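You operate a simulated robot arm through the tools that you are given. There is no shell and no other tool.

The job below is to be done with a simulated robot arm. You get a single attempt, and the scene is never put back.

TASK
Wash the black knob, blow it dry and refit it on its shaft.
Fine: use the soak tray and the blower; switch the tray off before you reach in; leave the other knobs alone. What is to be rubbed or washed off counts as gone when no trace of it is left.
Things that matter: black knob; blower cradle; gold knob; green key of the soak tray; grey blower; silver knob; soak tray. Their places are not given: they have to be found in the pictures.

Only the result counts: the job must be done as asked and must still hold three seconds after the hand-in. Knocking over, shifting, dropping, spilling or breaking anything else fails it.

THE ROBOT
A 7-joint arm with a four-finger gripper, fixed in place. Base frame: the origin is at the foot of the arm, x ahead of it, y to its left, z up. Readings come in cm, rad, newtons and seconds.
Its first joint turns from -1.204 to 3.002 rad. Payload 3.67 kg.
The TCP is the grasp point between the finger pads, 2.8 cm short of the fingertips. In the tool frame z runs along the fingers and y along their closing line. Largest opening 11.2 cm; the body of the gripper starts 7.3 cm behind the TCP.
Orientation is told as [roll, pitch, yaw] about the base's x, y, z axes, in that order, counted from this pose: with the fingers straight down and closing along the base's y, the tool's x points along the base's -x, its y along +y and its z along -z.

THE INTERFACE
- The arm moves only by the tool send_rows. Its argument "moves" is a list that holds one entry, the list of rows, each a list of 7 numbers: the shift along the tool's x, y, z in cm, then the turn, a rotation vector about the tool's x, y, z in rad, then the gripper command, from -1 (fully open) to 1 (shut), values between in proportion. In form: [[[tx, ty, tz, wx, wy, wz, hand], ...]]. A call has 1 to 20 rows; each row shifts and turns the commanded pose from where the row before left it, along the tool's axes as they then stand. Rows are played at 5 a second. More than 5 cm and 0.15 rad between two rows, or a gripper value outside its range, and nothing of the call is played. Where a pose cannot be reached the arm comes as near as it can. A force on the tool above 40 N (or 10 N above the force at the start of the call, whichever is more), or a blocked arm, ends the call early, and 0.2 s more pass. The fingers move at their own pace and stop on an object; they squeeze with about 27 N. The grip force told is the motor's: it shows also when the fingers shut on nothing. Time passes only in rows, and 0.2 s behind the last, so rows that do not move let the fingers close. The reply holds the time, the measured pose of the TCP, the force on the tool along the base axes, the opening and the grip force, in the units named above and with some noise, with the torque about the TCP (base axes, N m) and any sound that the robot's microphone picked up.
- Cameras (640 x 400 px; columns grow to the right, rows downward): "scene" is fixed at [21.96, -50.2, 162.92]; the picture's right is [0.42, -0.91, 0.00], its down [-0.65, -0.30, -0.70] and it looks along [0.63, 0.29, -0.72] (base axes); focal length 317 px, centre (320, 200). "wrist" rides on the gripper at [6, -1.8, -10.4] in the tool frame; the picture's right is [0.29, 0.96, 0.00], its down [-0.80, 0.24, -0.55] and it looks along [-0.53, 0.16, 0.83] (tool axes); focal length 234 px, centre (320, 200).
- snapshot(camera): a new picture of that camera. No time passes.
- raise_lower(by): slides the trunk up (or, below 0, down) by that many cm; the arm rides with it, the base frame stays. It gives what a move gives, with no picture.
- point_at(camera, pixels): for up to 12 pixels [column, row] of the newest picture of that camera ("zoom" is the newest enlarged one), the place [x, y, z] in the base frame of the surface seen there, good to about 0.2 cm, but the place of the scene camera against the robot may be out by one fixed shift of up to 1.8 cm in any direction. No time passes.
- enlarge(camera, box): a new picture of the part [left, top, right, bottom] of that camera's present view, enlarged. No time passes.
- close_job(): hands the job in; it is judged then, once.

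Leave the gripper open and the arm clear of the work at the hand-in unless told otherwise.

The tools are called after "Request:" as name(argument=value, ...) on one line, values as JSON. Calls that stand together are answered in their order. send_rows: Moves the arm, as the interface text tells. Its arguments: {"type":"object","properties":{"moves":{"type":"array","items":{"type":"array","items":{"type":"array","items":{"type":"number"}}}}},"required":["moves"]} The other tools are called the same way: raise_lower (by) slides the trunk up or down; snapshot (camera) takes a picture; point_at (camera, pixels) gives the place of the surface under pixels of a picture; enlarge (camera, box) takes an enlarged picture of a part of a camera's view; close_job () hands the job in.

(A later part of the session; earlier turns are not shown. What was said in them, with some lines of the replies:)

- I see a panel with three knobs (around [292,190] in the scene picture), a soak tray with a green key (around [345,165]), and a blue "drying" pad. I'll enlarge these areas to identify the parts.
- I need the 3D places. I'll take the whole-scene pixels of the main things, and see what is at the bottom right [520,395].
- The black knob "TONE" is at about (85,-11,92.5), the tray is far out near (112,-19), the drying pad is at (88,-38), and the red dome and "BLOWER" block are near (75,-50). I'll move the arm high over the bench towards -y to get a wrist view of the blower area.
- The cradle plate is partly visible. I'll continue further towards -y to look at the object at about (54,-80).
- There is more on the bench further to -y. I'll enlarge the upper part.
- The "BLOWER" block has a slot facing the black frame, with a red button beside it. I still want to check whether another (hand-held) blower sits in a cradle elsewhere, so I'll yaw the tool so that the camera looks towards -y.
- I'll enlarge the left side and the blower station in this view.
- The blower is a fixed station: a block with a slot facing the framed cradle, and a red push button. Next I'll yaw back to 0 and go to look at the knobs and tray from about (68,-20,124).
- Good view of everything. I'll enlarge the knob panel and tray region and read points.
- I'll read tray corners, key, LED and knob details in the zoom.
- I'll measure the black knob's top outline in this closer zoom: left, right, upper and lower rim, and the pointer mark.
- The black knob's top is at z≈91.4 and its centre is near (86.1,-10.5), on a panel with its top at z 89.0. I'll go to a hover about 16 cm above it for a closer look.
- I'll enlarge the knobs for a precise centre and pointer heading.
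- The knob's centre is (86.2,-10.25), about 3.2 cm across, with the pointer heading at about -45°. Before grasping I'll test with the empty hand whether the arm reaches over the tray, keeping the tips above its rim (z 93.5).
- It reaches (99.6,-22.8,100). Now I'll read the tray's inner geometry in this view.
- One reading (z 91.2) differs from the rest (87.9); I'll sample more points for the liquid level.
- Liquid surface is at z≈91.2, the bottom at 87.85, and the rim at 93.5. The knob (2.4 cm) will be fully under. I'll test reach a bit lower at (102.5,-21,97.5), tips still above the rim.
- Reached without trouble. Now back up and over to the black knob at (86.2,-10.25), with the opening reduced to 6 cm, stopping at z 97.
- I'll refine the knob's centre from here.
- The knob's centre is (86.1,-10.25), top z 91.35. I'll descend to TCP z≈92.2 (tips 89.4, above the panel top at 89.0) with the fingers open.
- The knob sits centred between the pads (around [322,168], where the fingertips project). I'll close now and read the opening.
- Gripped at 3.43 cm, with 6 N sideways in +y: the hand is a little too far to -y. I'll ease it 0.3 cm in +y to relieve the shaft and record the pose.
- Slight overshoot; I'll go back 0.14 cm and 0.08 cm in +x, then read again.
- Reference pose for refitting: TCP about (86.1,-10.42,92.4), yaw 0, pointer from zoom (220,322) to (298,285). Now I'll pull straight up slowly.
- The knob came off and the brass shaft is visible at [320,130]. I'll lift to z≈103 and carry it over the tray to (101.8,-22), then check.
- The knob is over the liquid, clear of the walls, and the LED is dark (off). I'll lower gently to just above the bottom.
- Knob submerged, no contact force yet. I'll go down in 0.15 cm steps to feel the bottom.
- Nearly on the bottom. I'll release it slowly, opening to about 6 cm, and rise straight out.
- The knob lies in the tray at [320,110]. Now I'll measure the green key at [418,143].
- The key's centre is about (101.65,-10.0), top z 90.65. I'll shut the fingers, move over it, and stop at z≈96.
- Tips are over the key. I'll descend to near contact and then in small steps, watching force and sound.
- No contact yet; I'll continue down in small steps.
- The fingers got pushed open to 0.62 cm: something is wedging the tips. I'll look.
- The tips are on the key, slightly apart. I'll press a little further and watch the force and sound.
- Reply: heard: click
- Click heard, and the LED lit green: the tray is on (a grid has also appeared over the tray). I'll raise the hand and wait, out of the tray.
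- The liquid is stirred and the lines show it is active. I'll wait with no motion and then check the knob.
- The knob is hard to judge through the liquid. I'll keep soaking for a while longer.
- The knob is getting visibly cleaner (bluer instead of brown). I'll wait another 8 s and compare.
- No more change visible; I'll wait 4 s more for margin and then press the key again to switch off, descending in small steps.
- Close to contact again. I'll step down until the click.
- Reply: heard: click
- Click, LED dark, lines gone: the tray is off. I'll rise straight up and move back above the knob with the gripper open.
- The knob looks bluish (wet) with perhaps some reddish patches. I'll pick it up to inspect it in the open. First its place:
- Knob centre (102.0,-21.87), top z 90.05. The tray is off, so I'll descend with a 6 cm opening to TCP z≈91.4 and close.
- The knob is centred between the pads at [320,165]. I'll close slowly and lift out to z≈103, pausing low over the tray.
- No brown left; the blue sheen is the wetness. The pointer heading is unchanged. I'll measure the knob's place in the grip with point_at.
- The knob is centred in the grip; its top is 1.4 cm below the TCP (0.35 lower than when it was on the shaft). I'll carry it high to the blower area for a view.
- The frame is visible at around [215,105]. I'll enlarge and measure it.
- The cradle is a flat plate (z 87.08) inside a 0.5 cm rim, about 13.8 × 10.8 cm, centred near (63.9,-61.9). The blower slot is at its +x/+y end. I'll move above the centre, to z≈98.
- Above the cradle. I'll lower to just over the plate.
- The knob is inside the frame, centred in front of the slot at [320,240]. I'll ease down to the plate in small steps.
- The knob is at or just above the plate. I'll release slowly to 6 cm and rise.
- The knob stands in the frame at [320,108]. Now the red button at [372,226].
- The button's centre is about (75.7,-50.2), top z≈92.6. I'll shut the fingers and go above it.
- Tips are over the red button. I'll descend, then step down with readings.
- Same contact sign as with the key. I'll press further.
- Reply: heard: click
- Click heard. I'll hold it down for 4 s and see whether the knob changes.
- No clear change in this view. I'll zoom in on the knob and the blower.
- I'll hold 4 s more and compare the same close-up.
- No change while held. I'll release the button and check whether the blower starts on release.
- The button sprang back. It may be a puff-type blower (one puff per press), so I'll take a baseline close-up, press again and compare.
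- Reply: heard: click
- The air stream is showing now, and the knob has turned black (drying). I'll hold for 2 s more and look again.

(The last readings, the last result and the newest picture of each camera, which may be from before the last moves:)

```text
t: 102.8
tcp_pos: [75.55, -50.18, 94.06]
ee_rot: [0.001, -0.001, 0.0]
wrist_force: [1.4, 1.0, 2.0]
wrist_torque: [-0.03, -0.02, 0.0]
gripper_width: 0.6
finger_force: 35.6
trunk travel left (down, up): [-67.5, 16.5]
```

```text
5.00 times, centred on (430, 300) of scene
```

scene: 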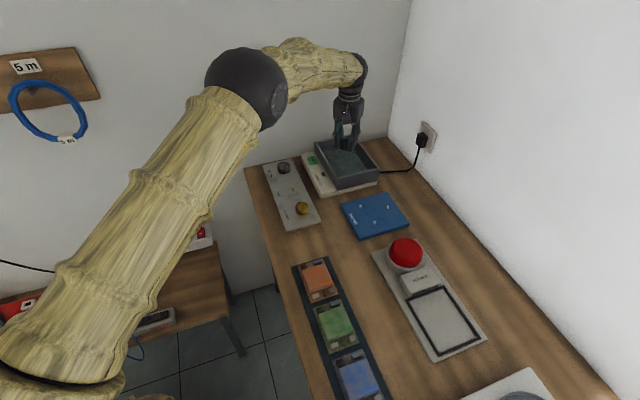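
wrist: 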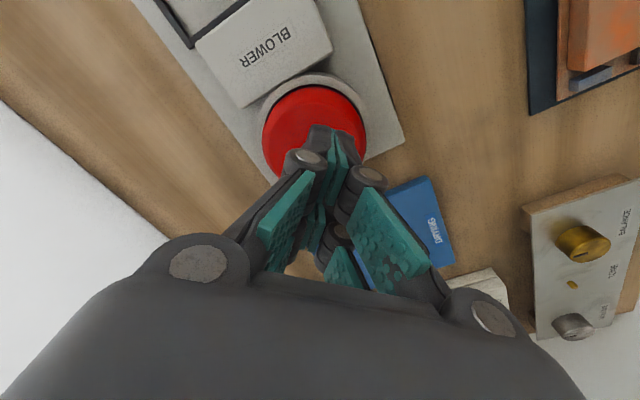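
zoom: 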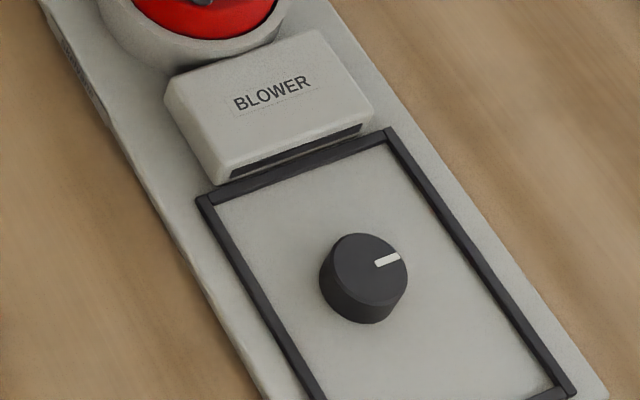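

The puff has ended and the knob looks black and dry. I'll release the button, and go above the knob to inspect it closely.

Request:
send_rows(moves=[[[0, 0, -0.5, 0, 0, 0, 1], [0, 0, -1.5, 0, 0, 0, 1], [0, 0, -4, 0, 0, 0, 1], [0, 0, -4, 0, 0, 0, 1], [2.93, -2.93, 0, 0, 0, 0, -1], [2.93, -2.93, 0, 0, 0, 0, -1], [2.93, -2.93, 0, 0, 0, 0, -1], [2.93, -2.93, 0, 0, 0, 0, -1], [0, 0, 3, 0, 0, 0, -1], [0, 0, 0, 0, 0, 0, -1]]])

Request:
snapshot(camera="wrist")

Request:
enlarge(camera="wrist", box=[280, 90, 360, 170])

Request:
enlarge(camera="scene", box=[350, 170, 510, 370])

```text
t: 105.0
tcp_pos: [63.72, -62.0, 100.91]
ee_rot: [0.001, -0.002, 0.001]
wrist_force: [-0.4, -0.2, 1.1]
wrist_torque: [-0.03, -0.05, 0.0]
gripper_width: 11.19
finger_force: 0.1
trunk travel left (down, up): [-67.5, 16.5]
```

```text
taken
```

wrist: 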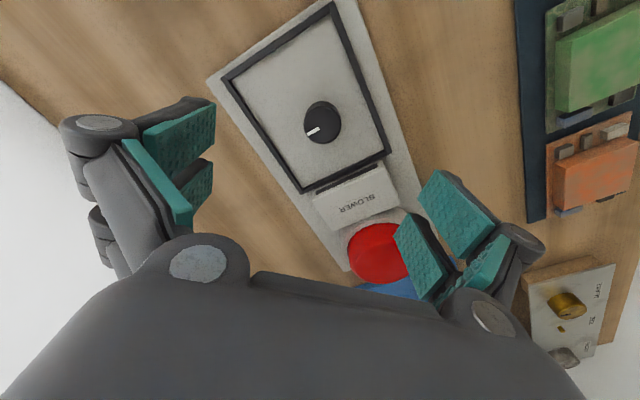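

```text
5.00 times, centred on (320, 130) of wrist
```

zoom: 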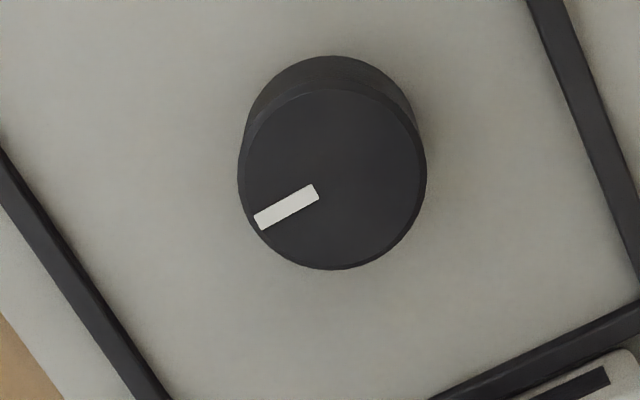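

```text
2.00 times, centred on (430, 270) of scene
```

zoom: 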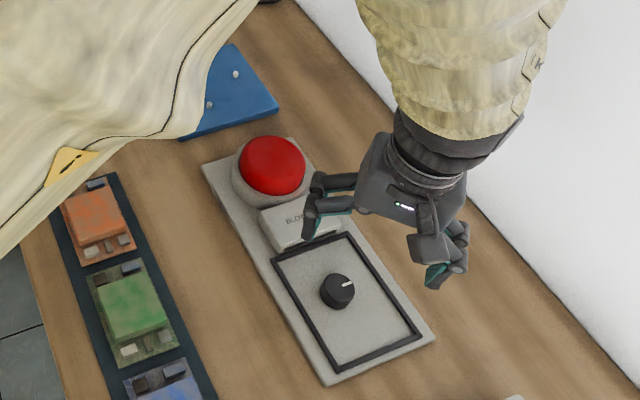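

The knob appears clean and dry. I'll measure its centre and pointer for pick-up.

Request:
point_at(camera="zoom", pixels=[[332, 180], [242, 180], [422, 180], [332, 94], [332, 266], [262, 220], [312, 192], [332, 62]])

Request:
enlarge(camera="wrist", box=[300, 100, 344, 140])

```text
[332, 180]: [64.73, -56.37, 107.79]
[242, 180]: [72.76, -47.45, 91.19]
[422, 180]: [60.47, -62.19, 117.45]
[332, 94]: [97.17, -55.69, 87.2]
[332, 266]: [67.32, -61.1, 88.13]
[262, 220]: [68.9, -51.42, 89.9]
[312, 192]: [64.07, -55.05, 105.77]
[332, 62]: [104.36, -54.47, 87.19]
```

```text
10.00 times, centred on (322, 120) of wrist
```

zoom: 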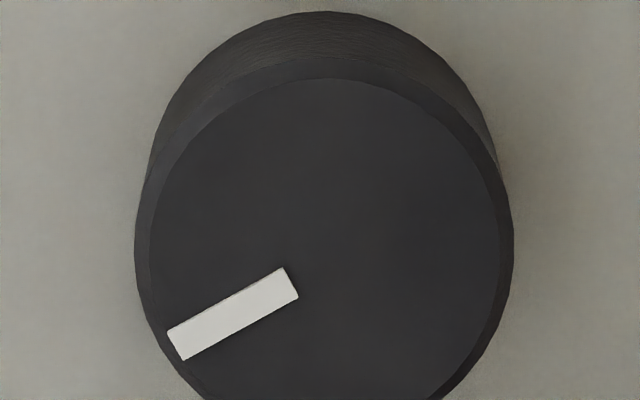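

Those points read the other zoom picture; I'll use the wrist picture directly.

Request:
point_at(camera="wrist", pixels=[[322.4, 126], [304.5, 126], [340.2, 126], [322.4, 109], [322.4, 143], [308.5, 134], [318.5, 128.5], [322, 104]])

```text
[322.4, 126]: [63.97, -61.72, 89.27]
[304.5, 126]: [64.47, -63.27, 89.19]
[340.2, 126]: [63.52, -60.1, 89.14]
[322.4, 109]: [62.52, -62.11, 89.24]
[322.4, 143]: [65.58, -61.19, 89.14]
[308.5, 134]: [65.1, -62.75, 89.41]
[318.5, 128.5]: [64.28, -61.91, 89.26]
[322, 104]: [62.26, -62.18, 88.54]
```

Knob centre (64.0,-61.68), top z 89.25. I'll descend with a 6 cm opening to TCP z≈90.45.

Request:
send_rows(moves=[[[-0.2, 0.22, 3, 0, 0, 0, -0.07], [0, 0, 3, 0, 0, 0, -0.07], [0, 0, 2, 0, 0, 0, -0.07], [0, 0, 1, 0, 0, 0, -0.07], [0, 0, 0.8, 0, 0, 0, -0.07], [0, 0, 0.5, 0, 0, 0, -0.07], [0, 0, 0, 0, 0, 0, -0.07]]])

Request:
snapshot(camera="wrist")

```text
t: 106.6
tcp_pos: [64.11, -61.74, 90.66]
ee_rot: [0.001, 0.0, 0.0]
wrist_force: [0.1, -1.0, -0.2]
wrist_torque: [-0.01, -0.02, 0.01]
gripper_width: 5.97
finger_force: 0.0
trunk travel left (down, up): [-67.5, 16.5]
```

```text
taken
```

wrist: 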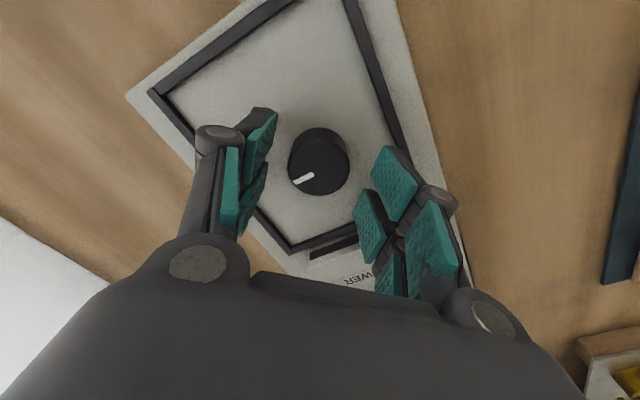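

Centred. I'll go 0.15 lower, close slowly, lift a little and inspect.

Request:
send_rows(moves=[[[0, 0, 0.15, 0, 0, 0, 0.1], [0, 0, 0, 0, 0, 0, 0.3], [0, 0, 0, 0, 0, 0, 0.4], [0, 0, 0, 0, 0, 0, 1], [0, 0, 0, 0, 0, 0, 1], [0, 0, -1, 0, 0, 0, 1], [0, 0, -2, 0, 0, 0, 1], [0, 0, -4, 0, 0, 0, 1], [0, 0, -4, 0, 0, 0, 1], [0, 0, 0, 0, 0, 0, 1]]])

Request:
snapshot(camera="wrist")

Request:
enlarge(camera="wrist", box=[270, 110, 370, 210])

```text
t: 108.8
tcp_pos: [64.36, -61.85, 101.55]
ee_rot: [0.0, 0.001, 0.0]
wrist_force: [0.3, -0.2, -0.8]
wrist_torque: [0.07, -0.02, 0.02]
gripper_width: 3.44
finger_force: 27.3
trunk travel left (down, up): [-67.5, 16.5]
```

```text
taken
```

wrist: 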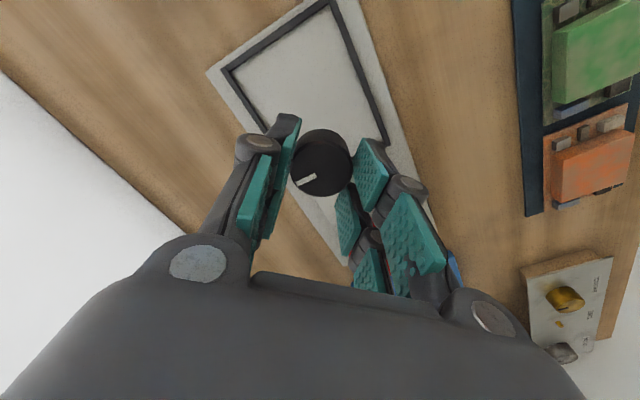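

```text
4.00 times, centred on (320, 160) of wrist
```

zoom: 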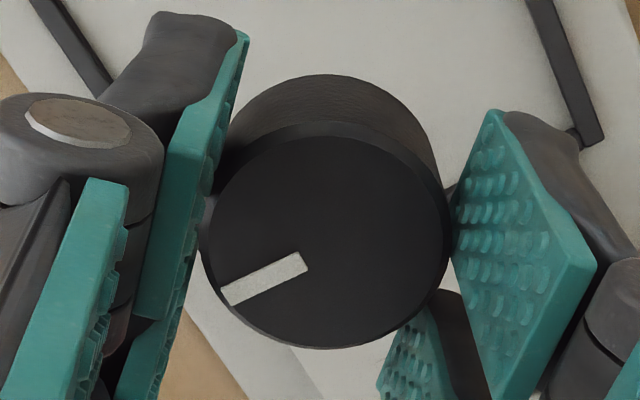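

The knob is black, clean and dry. I'll measure its place in the grip.

Request:
point_at(camera="zoom", pixels=[[325, 240], [204, 240], [446, 240], [325, 140], [325, 345], [228, 295], [300, 262], [325, 85], [325, 300], [280, 240]])

Request:
send_rows(moves=[[[0, 0, 0, 0, 0, 0, 1]]])

```text
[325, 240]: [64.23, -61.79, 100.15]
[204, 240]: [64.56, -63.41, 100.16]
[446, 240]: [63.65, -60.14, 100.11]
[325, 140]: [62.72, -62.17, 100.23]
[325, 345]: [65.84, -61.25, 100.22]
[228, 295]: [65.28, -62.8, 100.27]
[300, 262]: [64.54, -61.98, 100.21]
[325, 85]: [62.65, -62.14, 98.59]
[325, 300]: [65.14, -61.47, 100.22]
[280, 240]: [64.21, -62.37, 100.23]
```

```text
t: 109.2
tcp_pos: [64.22, -61.71, 101.63]
ee_rot: [0.0, 0.0, -0.001]
wrist_force: [0.2, -0.2, 0.0]
wrist_torque: [0.01, 0.0, -0.01]
gripper_width: 3.41
finger_force: 27.2
trunk travel left (down, up): [-67.5, 16.5]
```

The knob is centred in the grip, its top 1.4 cm below the TCP, with the pointer at the same image angle (25°) as on the shaft. I'll carry it to above the TONE shaft.

Request:
send_rows(moves=[[[0, 0, -4, 0, 0, 0, 1], [0, 0, -4, 0, 0, 0, 1], [-1.825, 4.285, 0, 0, 0, 0, 1], [-1.825, 4.285, 0, 0, 0, 0, 1], [-1.825, 4.285, 0, 0, 0, 0, 1], [-1.825, 4.285, 0, 0, 0, 0, 1], [-1.825, 4.285, 0, 0, 0, 0, 1], [-1.825, 4.285, 0, 0, 0, 0, 1], [-1.825, 4.285, 0, 0, 0, 0, 1], [-1.825, 4.285, 0, 0, 0, 0, 1], [-1.825, 4.285, 0, 0, 0, 0, 1], [-1.825, 4.285, 0, 0, 0, 0, 1], [-1.825, 4.285, 0, 0, 0, 0, 1], [-1.825, 4.285, 0, 0, 0, 0, 1], [0, 0, 0, 0, 0, 0, 1], [0, 0, 0, 0, 0, 0, 1]]])

Request:
snapshot(camera="wrist")

Request:
enlarge(camera="wrist", box=[280, 80, 360, 160])

```text
t: 112.6
tcp_pos: [86.0, -10.24, 109.64]
ee_rot: [0.0, 0.001, 0.0]
wrist_force: [-0.7, 0.8, -0.9]
wrist_torque: [-0.04, -0.01, 0.01]
gripper_width: 3.4
finger_force: 27.1
trunk travel left (down, up): [-67.5, 16.5]
```

```text
taken
```

wrist: 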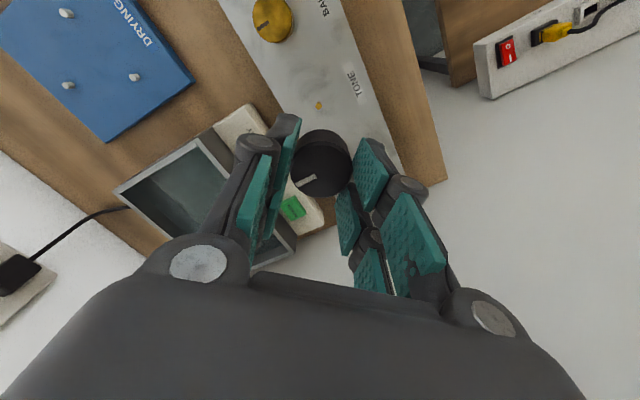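

```text
5.00 times, centred on (320, 120) of wrist
```

zoom: 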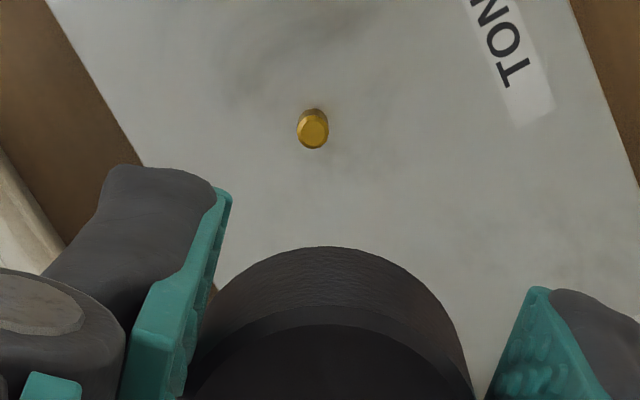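

The brass shaft is visible at zoom (312,128). I'll measure it and look closer for a flat.

Request:
point_at(camera="zoom", pixels=[[313, 131], [305, 131], [321, 131], [313, 123], [313, 140], [313, 112], [299, 120], [330, 150], [400, 100]])

Request:
enlarge(camera="wrist", box=[306, 94, 332, 120])

```text
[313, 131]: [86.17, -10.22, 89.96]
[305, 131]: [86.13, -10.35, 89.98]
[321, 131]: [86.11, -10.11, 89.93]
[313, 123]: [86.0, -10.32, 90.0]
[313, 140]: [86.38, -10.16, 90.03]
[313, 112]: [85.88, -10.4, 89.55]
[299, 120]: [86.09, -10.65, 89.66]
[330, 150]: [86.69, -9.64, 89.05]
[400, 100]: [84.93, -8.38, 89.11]
```

```text
15.38 times, centred on (319, 107) of wrist
```

zoom: 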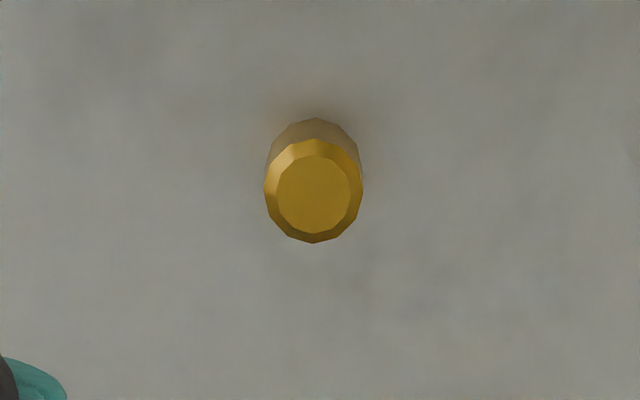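

The shaft is round with a chamfer, centre (86.17,-10.23), top z 90.0. Now I'll measure the held knob's centre with the same camera pose, so that I can compute the offset.

Request:
enlarge(camera="wrist", box=[270, 110, 370, 210])

Request:
point_at(camera="zoom", pixels=[[325, 240], [204, 240], [446, 240], [325, 138], [325, 345], [228, 295], [300, 262], [210, 240], [440, 240], [325, 144], [325, 340]])

```text
4.00 times, centred on (320, 160) of wrist
```

zoom: 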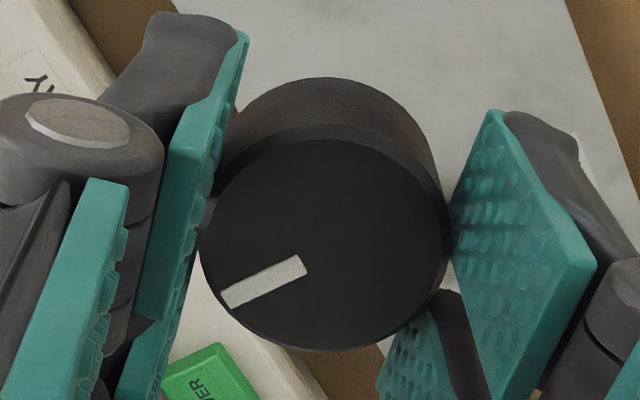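

```text
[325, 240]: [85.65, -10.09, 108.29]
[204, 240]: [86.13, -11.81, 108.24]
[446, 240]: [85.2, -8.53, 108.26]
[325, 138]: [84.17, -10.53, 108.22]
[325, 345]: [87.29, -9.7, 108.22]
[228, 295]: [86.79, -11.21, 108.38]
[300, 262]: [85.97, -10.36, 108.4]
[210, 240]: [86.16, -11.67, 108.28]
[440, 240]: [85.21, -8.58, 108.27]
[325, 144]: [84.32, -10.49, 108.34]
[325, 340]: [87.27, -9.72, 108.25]
```

By the camera, the knob's centre is (85.70,-10.13) against the shaft's (86.17,-10.23), so I shift +0.42 x, -0.1 y and lower to z≈100, where I can measure both again closer up.

Request:
send_rows(moves=[[[-0.42, -0.1, 3.5, 0, 0, 0, 1], [0, 0, 3.5, 0, 0, 0, 1], [0, 0, 2.5, 0, 0, 0, 1], [0, 0, 0, 0, 0, 0, 1], [0, 0, 0, 0, 0, 0, 1]]])

Request:
enlarge(camera="wrist", box=[270, 100, 370, 210])

```text
t: 113.8
tcp_pos: [86.47, -10.5, 100.11]
ee_rot: [-0.001, 0.001, -0.001]
wrist_force: [-0.5, -0.1, 0.1]
wrist_torque: [0.02, -0.03, -0.03]
gripper_width: 3.45
finger_force: 27.2
trunk travel left (down, up): [-67.5, 16.5]
```

```text
3.64 times, centred on (320, 155) of wrist
```

zoom: 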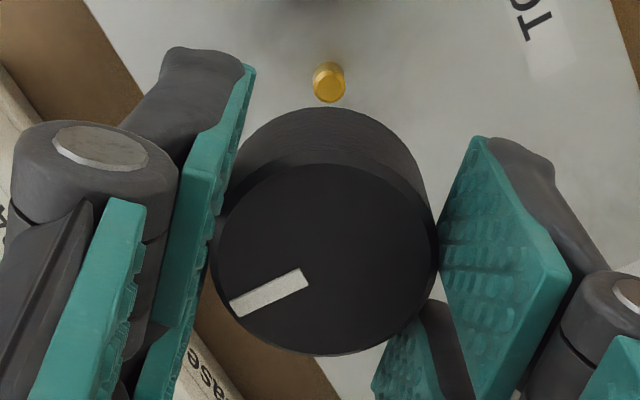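

I'll measure shaft and knob together in this zoom.

Request:
point_at(camera="zoom", pixels=[[217, 258], [432, 258], [325, 169], [325, 349], [325, 258], [330, 84], [322, 84], [338, 84], [330, 76], [330, 93], [236, 304], [303, 277]])

Request:
point_at(camera="zoom", pixels=[[217, 258], [432, 258], [325, 169], [325, 349], [325, 258], [330, 84], [322, 84], [338, 84], [330, 76], [330, 93], [236, 304], [303, 277]])

```text
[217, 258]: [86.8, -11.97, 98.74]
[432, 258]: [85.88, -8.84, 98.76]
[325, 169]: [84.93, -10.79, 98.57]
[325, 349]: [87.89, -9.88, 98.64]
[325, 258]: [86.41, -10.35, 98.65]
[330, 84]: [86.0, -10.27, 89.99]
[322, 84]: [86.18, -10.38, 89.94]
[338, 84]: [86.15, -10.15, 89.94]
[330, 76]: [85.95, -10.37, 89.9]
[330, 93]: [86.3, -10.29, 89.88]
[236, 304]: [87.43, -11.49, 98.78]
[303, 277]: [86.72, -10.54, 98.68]
```

```text
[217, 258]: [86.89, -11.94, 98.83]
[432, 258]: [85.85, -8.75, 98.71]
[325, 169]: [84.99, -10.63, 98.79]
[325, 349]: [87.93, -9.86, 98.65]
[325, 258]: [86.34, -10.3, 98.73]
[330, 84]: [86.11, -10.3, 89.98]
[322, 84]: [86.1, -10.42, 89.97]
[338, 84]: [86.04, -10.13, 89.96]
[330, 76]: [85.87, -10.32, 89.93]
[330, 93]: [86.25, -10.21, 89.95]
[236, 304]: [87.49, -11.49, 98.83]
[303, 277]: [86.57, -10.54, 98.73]
```

In the same picture the knob's centre is (86.39,-10.33) and the shaft's (86.10,-10.28), so I need -0.29 in x and +0.05 in y. I'll correct and lower to z≈95, then measure once more.

Request:
send_rows(moves=[[[0.29, 0.05, 0, 0, 0, 0, 1], [0, 0, 2.0, 0, 0, 0, 1], [0, 0, 0, 0, 0, 0, 1], [0, 0, 0, 0, 0, 0, 1]]])

Request:
enlarge(camera="wrist", box=[270, 110, 370, 210])

```text
t: 114.8
tcp_pos: [86.24, -10.37, 98.0]
ee_rot: [-0.001, 0.001, -0.001]
wrist_force: [0.4, 0.1, 0.2]
wrist_torque: [-0.03, -0.03, 0.01]
gripper_width: 3.43
finger_force: 27.2
trunk travel left (down, up): [-67.5, 16.5]
```

```text
4.00 times, centred on (320, 160) of wrist
```

zoom: 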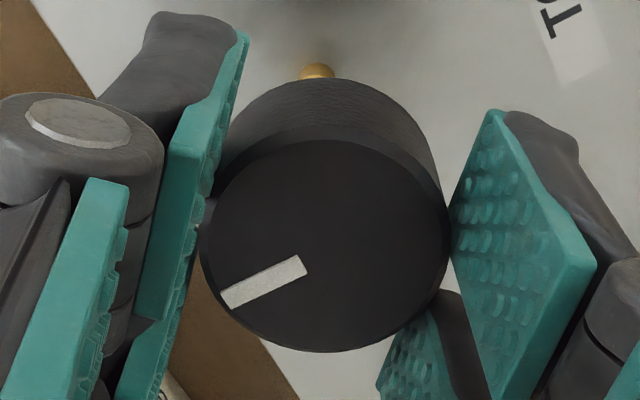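

The shaft still peeks out at zoom (317,70). I'll read both once more in one call.

Request:
point_at(camera="zoom", pixels=[[208, 240], [442, 240], [325, 145], [325, 342], [325, 240], [317, 73], [306, 73], [328, 73], [317, 68], [317, 76], [302, 73], [333, 73]])

Request:
point_at(camera="zoom", pixels=[[208, 240], [442, 240], [325, 145], [325, 342], [325, 240], [317, 73], [306, 73], [328, 73], [317, 68], [317, 76], [310, 70], [324, 70]])

Request:
enlarge(camera="wrist", box=[309, 120, 329, 140])

```text
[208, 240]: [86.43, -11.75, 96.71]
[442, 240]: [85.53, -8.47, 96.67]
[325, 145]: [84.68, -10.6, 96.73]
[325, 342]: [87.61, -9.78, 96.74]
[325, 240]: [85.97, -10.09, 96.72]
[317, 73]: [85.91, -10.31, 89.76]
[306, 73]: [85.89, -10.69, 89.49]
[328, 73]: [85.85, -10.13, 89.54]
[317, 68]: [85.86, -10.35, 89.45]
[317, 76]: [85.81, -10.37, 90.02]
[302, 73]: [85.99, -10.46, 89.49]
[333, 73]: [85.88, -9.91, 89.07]
```

```text
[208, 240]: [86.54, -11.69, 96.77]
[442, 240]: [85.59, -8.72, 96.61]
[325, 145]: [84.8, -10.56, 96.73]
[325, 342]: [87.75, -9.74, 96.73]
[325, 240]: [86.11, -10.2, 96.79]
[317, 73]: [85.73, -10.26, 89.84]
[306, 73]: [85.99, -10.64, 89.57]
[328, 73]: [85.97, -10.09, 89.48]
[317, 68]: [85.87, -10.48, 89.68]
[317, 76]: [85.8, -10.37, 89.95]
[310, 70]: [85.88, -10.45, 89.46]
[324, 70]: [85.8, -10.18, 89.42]
```

```text
16.00 times, centred on (319, 130) of wrist
```

zoom: 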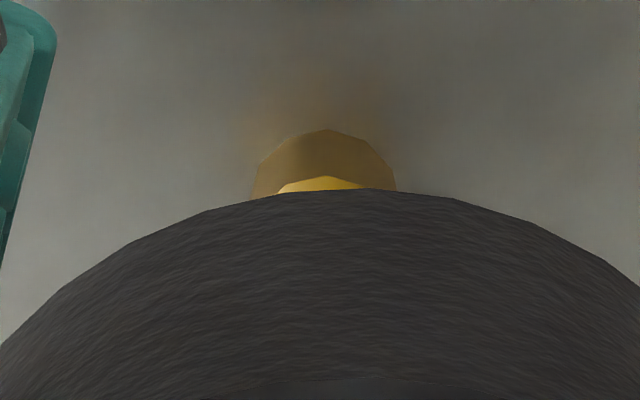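

The knob's centre is now (86.12,-10.16) and the shaft's about (86.12,-10.27). I'll correct -0.1 in y and go down 3.8 cm to just above the shaft top.

Request:
send_rows(moves=[[[0, -0.1, 1.0, 0, 0, 0, 1], [0, 0, 1.5, 0, 0, 0, 1], [0, 0, 1.0, 0, 0, 0, 1], [0, 0, 0.3, 0, 0, 0, 1], [0, 0, 0, 0, 0, 0, 1]]])

```text
t: 116.0
tcp_pos: [86.23, -10.32, 94.32]
ee_rot: [0.002, 0.0, 0.0]
wrist_force: [-0.4, -0.1, -0.8]
wrist_torque: [-0.02, 0.0, 0.01]
gripper_width: 3.43
finger_force: 26.9
trunk travel left (down, up): [-67.5, 16.5]
```

Free so far. I'll step down 0.15 cm at a time, watching the force.

Request:
send_rows(moves=[[[0, 0, 0.2, 0, 0, 0, 1], [0, 0, 0.15, 0, 0, 0, 1], [0, 0, 0.15, 0, 0, 0, 1], [0, 0, 0, 0, 0, 0, 1]]])

Request:
send_rows(moves=[[[0, 0, 0.15, 0, 0, 0, 1], [0, 0, 0.15, 0, 0, 0, 1], [0, 0, 0, 0, 0, 0, 1]]])

```text
t: 117.0
tcp_pos: [86.2, -10.24, 93.74]
ee_rot: [-0.001, 0.0, 0.0]
wrist_force: [0.0, 0.4, -0.3]
wrist_torque: [-0.01, 0.03, 0.01]
gripper_width: 3.41
finger_force: 27.4
trunk travel left (down, up): [-67.5, 16.5]
```

```text
t: 117.8
tcp_pos: [86.12, -10.15, 93.44]
ee_rot: [0.0, -0.001, -0.001]
wrist_force: [-0.4, -0.2, -0.9]
wrist_torque: [-0.01, -0.01, 0.05]
gripper_width: 3.45
finger_force: 26.9
trunk travel left (down, up): [-67.5, 16.5]
```

Request:
send_rows(moves=[[[0, 0, 0.15, 0, 0, 0, 1], [0, 0, 0.15, 0, 0, 0, 1], [0, 0, 0, 0, 0, 0, 1]]])

Request:
send_rows(moves=[[[0, 0, 0.15, 0, 0, 0, 1], [0, 0, 0.1, 0, 0, 0, 1], [0, 0, 0, 0, 0, 0, 1]]])

Request:
enlarge(camera="wrist", box=[270, 110, 370, 210])

```text
t: 118.6
tcp_pos: [86.2, -10.22, 93.24]
ee_rot: [0.001, 0.0, 0.0]
wrist_force: [-0.4, 0.1, -0.2]
wrist_torque: [0.01, -0.04, -0.02]
gripper_width: 3.41
finger_force: 26.2
trunk travel left (down, up): [-67.5, 16.5]
```

```text
t: 119.4
tcp_pos: [86.2, -10.14, 92.92]
ee_rot: [0.0, -0.001, 0.001]
wrist_force: [0.5, 0.8, -1.4]
wrist_torque: [0.01, 0.0, 0.03]
gripper_width: 3.44
finger_force: 26.8
trunk travel left (down, up): [-67.5, 16.5]
```

```text
4.00 times, centred on (320, 160) of wrist
```

zoom: 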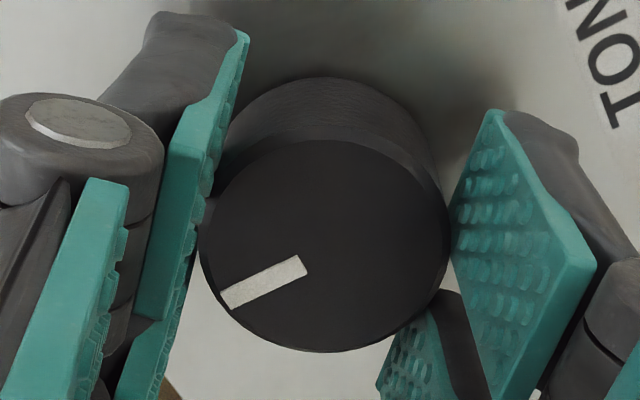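

The knob has not been pushed up in the grip and there is no force, so the shaft is going into the bore. I'll continue to the seat.

Request:
send_rows(moves=[[[0, 0, 0.1, 0, 0, 0, 1], [0, 0, 0.1, 0, 0, 0, 1], [0, 0, 0, 0, 0, 0, 1]]])

Request:
send_rows(moves=[[[0, 0, 0.1, 0, 0, 0, 1], [0, 0, 0.1, 0, 0, 0, 1], [0, 0, 0, 0, 0, 0, 1]]])

Request:
enlarge(camera="wrist", box=[270, 110, 370, 210])

Request:
point_at(camera="zoom", pixels=[[325, 240], [280, 230], [370, 230], [325, 200], [340, 40], [325, 290]])

```text
t: 120.2
tcp_pos: [86.09, -10.1, 92.72]
ee_rot: [0.002, 0.0, 0.0]
wrist_force: [0.5, -0.7, -0.4]
wrist_torque: [0.0, -0.01, 0.03]
gripper_width: 3.44
finger_force: 26.9
trunk travel left (down, up): [-67.5, 16.5]
```

```text
t: 121.0
tcp_pos: [86.13, -10.28, 92.54]
ee_rot: [-0.001, 0.0, -0.001]
wrist_force: [1.6, 0.1, 4.8]
wrist_torque: [0.04, -0.05, -0.01]
gripper_width: 3.41
finger_force: 26.8
trunk travel left (down, up): [-67.5, 16.5]
```

```text
4.00 times, centred on (320, 160) of wrist
```

zoom: 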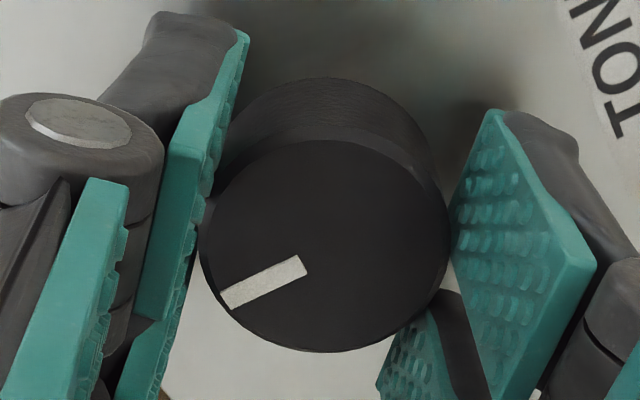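

```text
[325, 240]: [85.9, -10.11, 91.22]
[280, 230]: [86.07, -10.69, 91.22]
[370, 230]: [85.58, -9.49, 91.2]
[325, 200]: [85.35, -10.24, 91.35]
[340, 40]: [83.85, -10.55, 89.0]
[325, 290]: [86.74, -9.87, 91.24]
```

The top is at z≈91.25 (it was 91.3 originally) with 5 N of contact: it is seated. I'll press just 0.1 cm more to be sure.

Request:
send_rows(moves=[[[0, 0, 0.1, 0, 0, 0, 1], [0, 0, 0, 0, 0, 0, 1]]])

```text
t: 121.6
tcp_pos: [86.05, -10.19, 92.6]
ee_rot: [0.0, -0.002, 0.001]
wrist_force: [4.2, -1.6, 12.7]
wrist_torque: [-0.03, 0.04, -0.01]
gripper_width: 3.4
finger_force: 26.8
trunk travel left (down, up): [-67.5, 16.5]
```

Firm at 12.7 N. I'll ease back 0.12 cm, open slowly to 6 cm and rise.

Request:
send_rows(moves=[[[0, 0, -0.12, 0, 0, 0, 1], [0, 0, 0, 0, 0, 0, 0.37], [0, 0, 0, 0, 0, 0, 0.3], [0, 0, 0, 0, 0, 0, 0.1], [0, 0, 0, 0, 0, 0, -0.07], [0, 0, 0, 0, 0, 0, -0.07], [0, 0, -1, 0, 0, 0, -0.07], [0, 0, -2, 0, 0, 0, -0.07], [0, 0, -4, 0, 0, 0, -0.07], [0, 0, -4, 0, 0, 0, -0.07], [0, 0, -4, 0, 0, 0, -1], [0, 0, 0, 0, 0, 0, -1]]])

Request:
snapshot(camera="wrist")

Request:
enlarge(camera="wrist", box=[250, 60, 410, 220])

Request:
point_at(camera="zoom", pixels=[[302, 137], [302, 110], [302, 165], [275, 137], [330, 137], [397, 315], [450, 100]])

```text
t: 124.2
tcp_pos: [86.49, -10.12, 107.27]
ee_rot: [-0.001, 0.001, 0.0]
wrist_force: [0.1, -0.3, -0.8]
wrist_torque: [0.01, -0.02, 0.0]
gripper_width: 11.18
finger_force: 0.0
trunk travel left (down, up): [-67.5, 16.5]
```

```text
taken
```

wrist: 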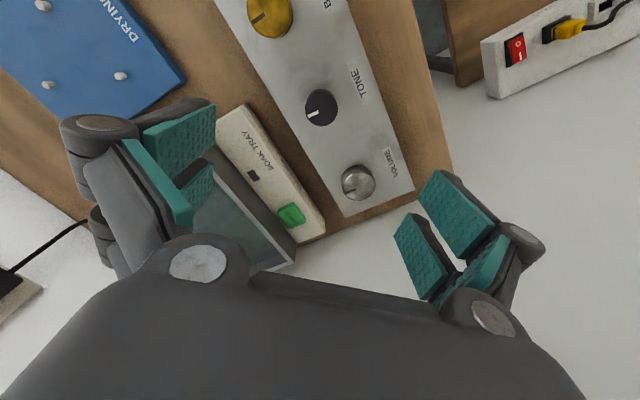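

```text
2.50 times, centred on (330, 140) of wrist
```

zoom: 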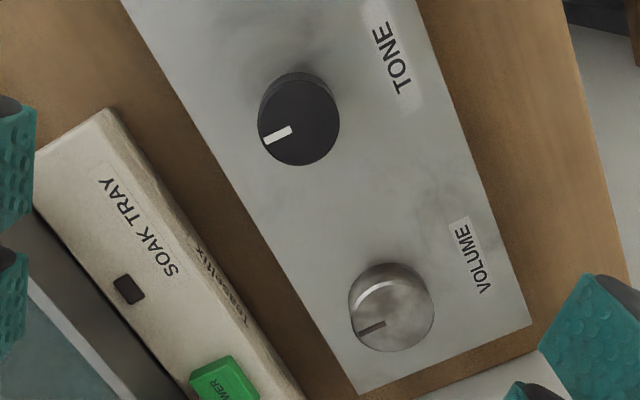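

```text
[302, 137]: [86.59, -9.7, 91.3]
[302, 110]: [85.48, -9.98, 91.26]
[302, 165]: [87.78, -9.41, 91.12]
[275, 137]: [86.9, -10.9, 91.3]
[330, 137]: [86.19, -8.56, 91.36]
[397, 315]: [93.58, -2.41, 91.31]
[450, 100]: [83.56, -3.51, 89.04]
```

The knob sits level at z 91.3, on its shaft, with the pointer parallel to its neighbours. I'll withdraw the arm up and back and do a final check.

Request:
send_rows(moves=[[[0, 0, -4, 0, 0, 0, -1], [2, 0, -4, 0, 0, 0, -1], [4, 1, -2, 0, 0, 0, -1], [4.5, 1, 0, 0, 0, 0, -1], [4.5, 1, 0, 0, 0, 0, -1], [4.5, 1, 0, 0, 0, 0, -1], [0, 0, 0, 0, 0, 0, -1], [0, 0, 0, 0, 0, 0, -1]]])

Request:
snapshot(camera="scene")

Request:
enlarge(camera="scene", box=[240, 120, 440, 245])

Request:
enlarge(camera="scene", box=[270, 170, 315, 215])

Request:
enlarge(camera="wrist", box=[200, 60, 440, 280])

```text
t: 126.0
tcp_pos: [66.73, -6.3, 117.5]
ee_rot: [0.0, 0.0, 0.0]
wrist_force: [-0.3, -0.2, 0.4]
wrist_torque: [0.01, -0.04, 0.02]
gripper_width: 11.22
finger_force: 0.1
trunk travel left (down, up): [-67.5, 16.5]
```

```text
taken
```

scene: 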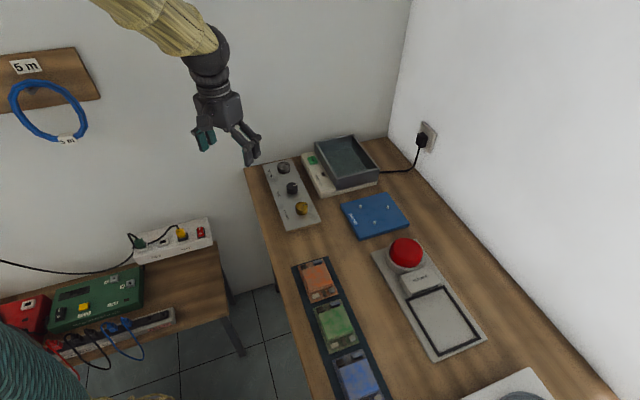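

```text
3.20 times, centred on (340, 182) of scene
```

zoom: 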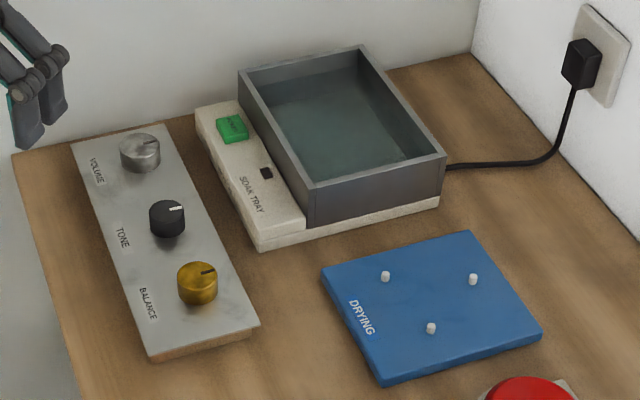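

```text
8.89 times, centred on (292, 192) of scene
```

zoom: 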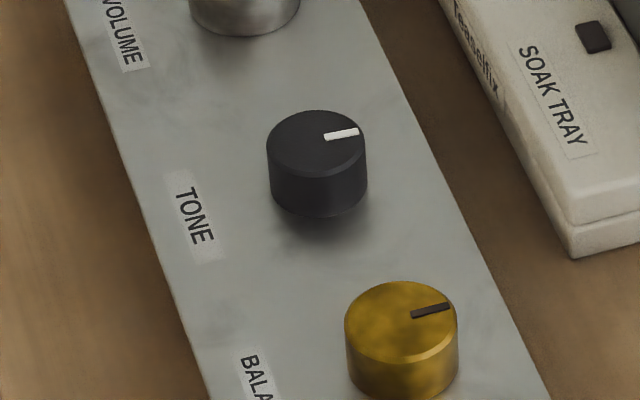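

```text
1.82 times, centred on (320, 170) of wrist
```

zoom: 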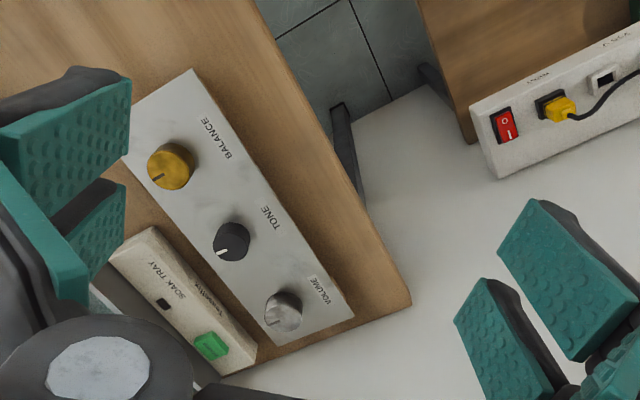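

The black knob is clean, dry and seated. The tray is off, the blower has stopped, the other knobs haven't been touched, the gripper is open and the arm is clear. I'm handing the job in.

Request:
close_job()

```text
The job is handed in.
```

The black knob is washed, blown dry and back on its shaft, and I've handed the job in. I don't have the verdict on it.

- **Washing:** I soaked the knob for about 30 seconds with the tray on, then switched the tray off before reaching in. No brown was left on the knob in any view I took.
- **Drying:** The first press of the blower button clicked but gave no air. The second press blew, and the knob went from wet blue to dry black.
- **Refitting:** The knob went onto the shaft without resistance and sits at its original height. Its pointer lines up with the other two knobs.

At hand-in, the tray and blower were off, the gold and silver knobs hadn't been touched, and nothing looked knocked or spilled. The gripper was open and the arm clear of the bench.
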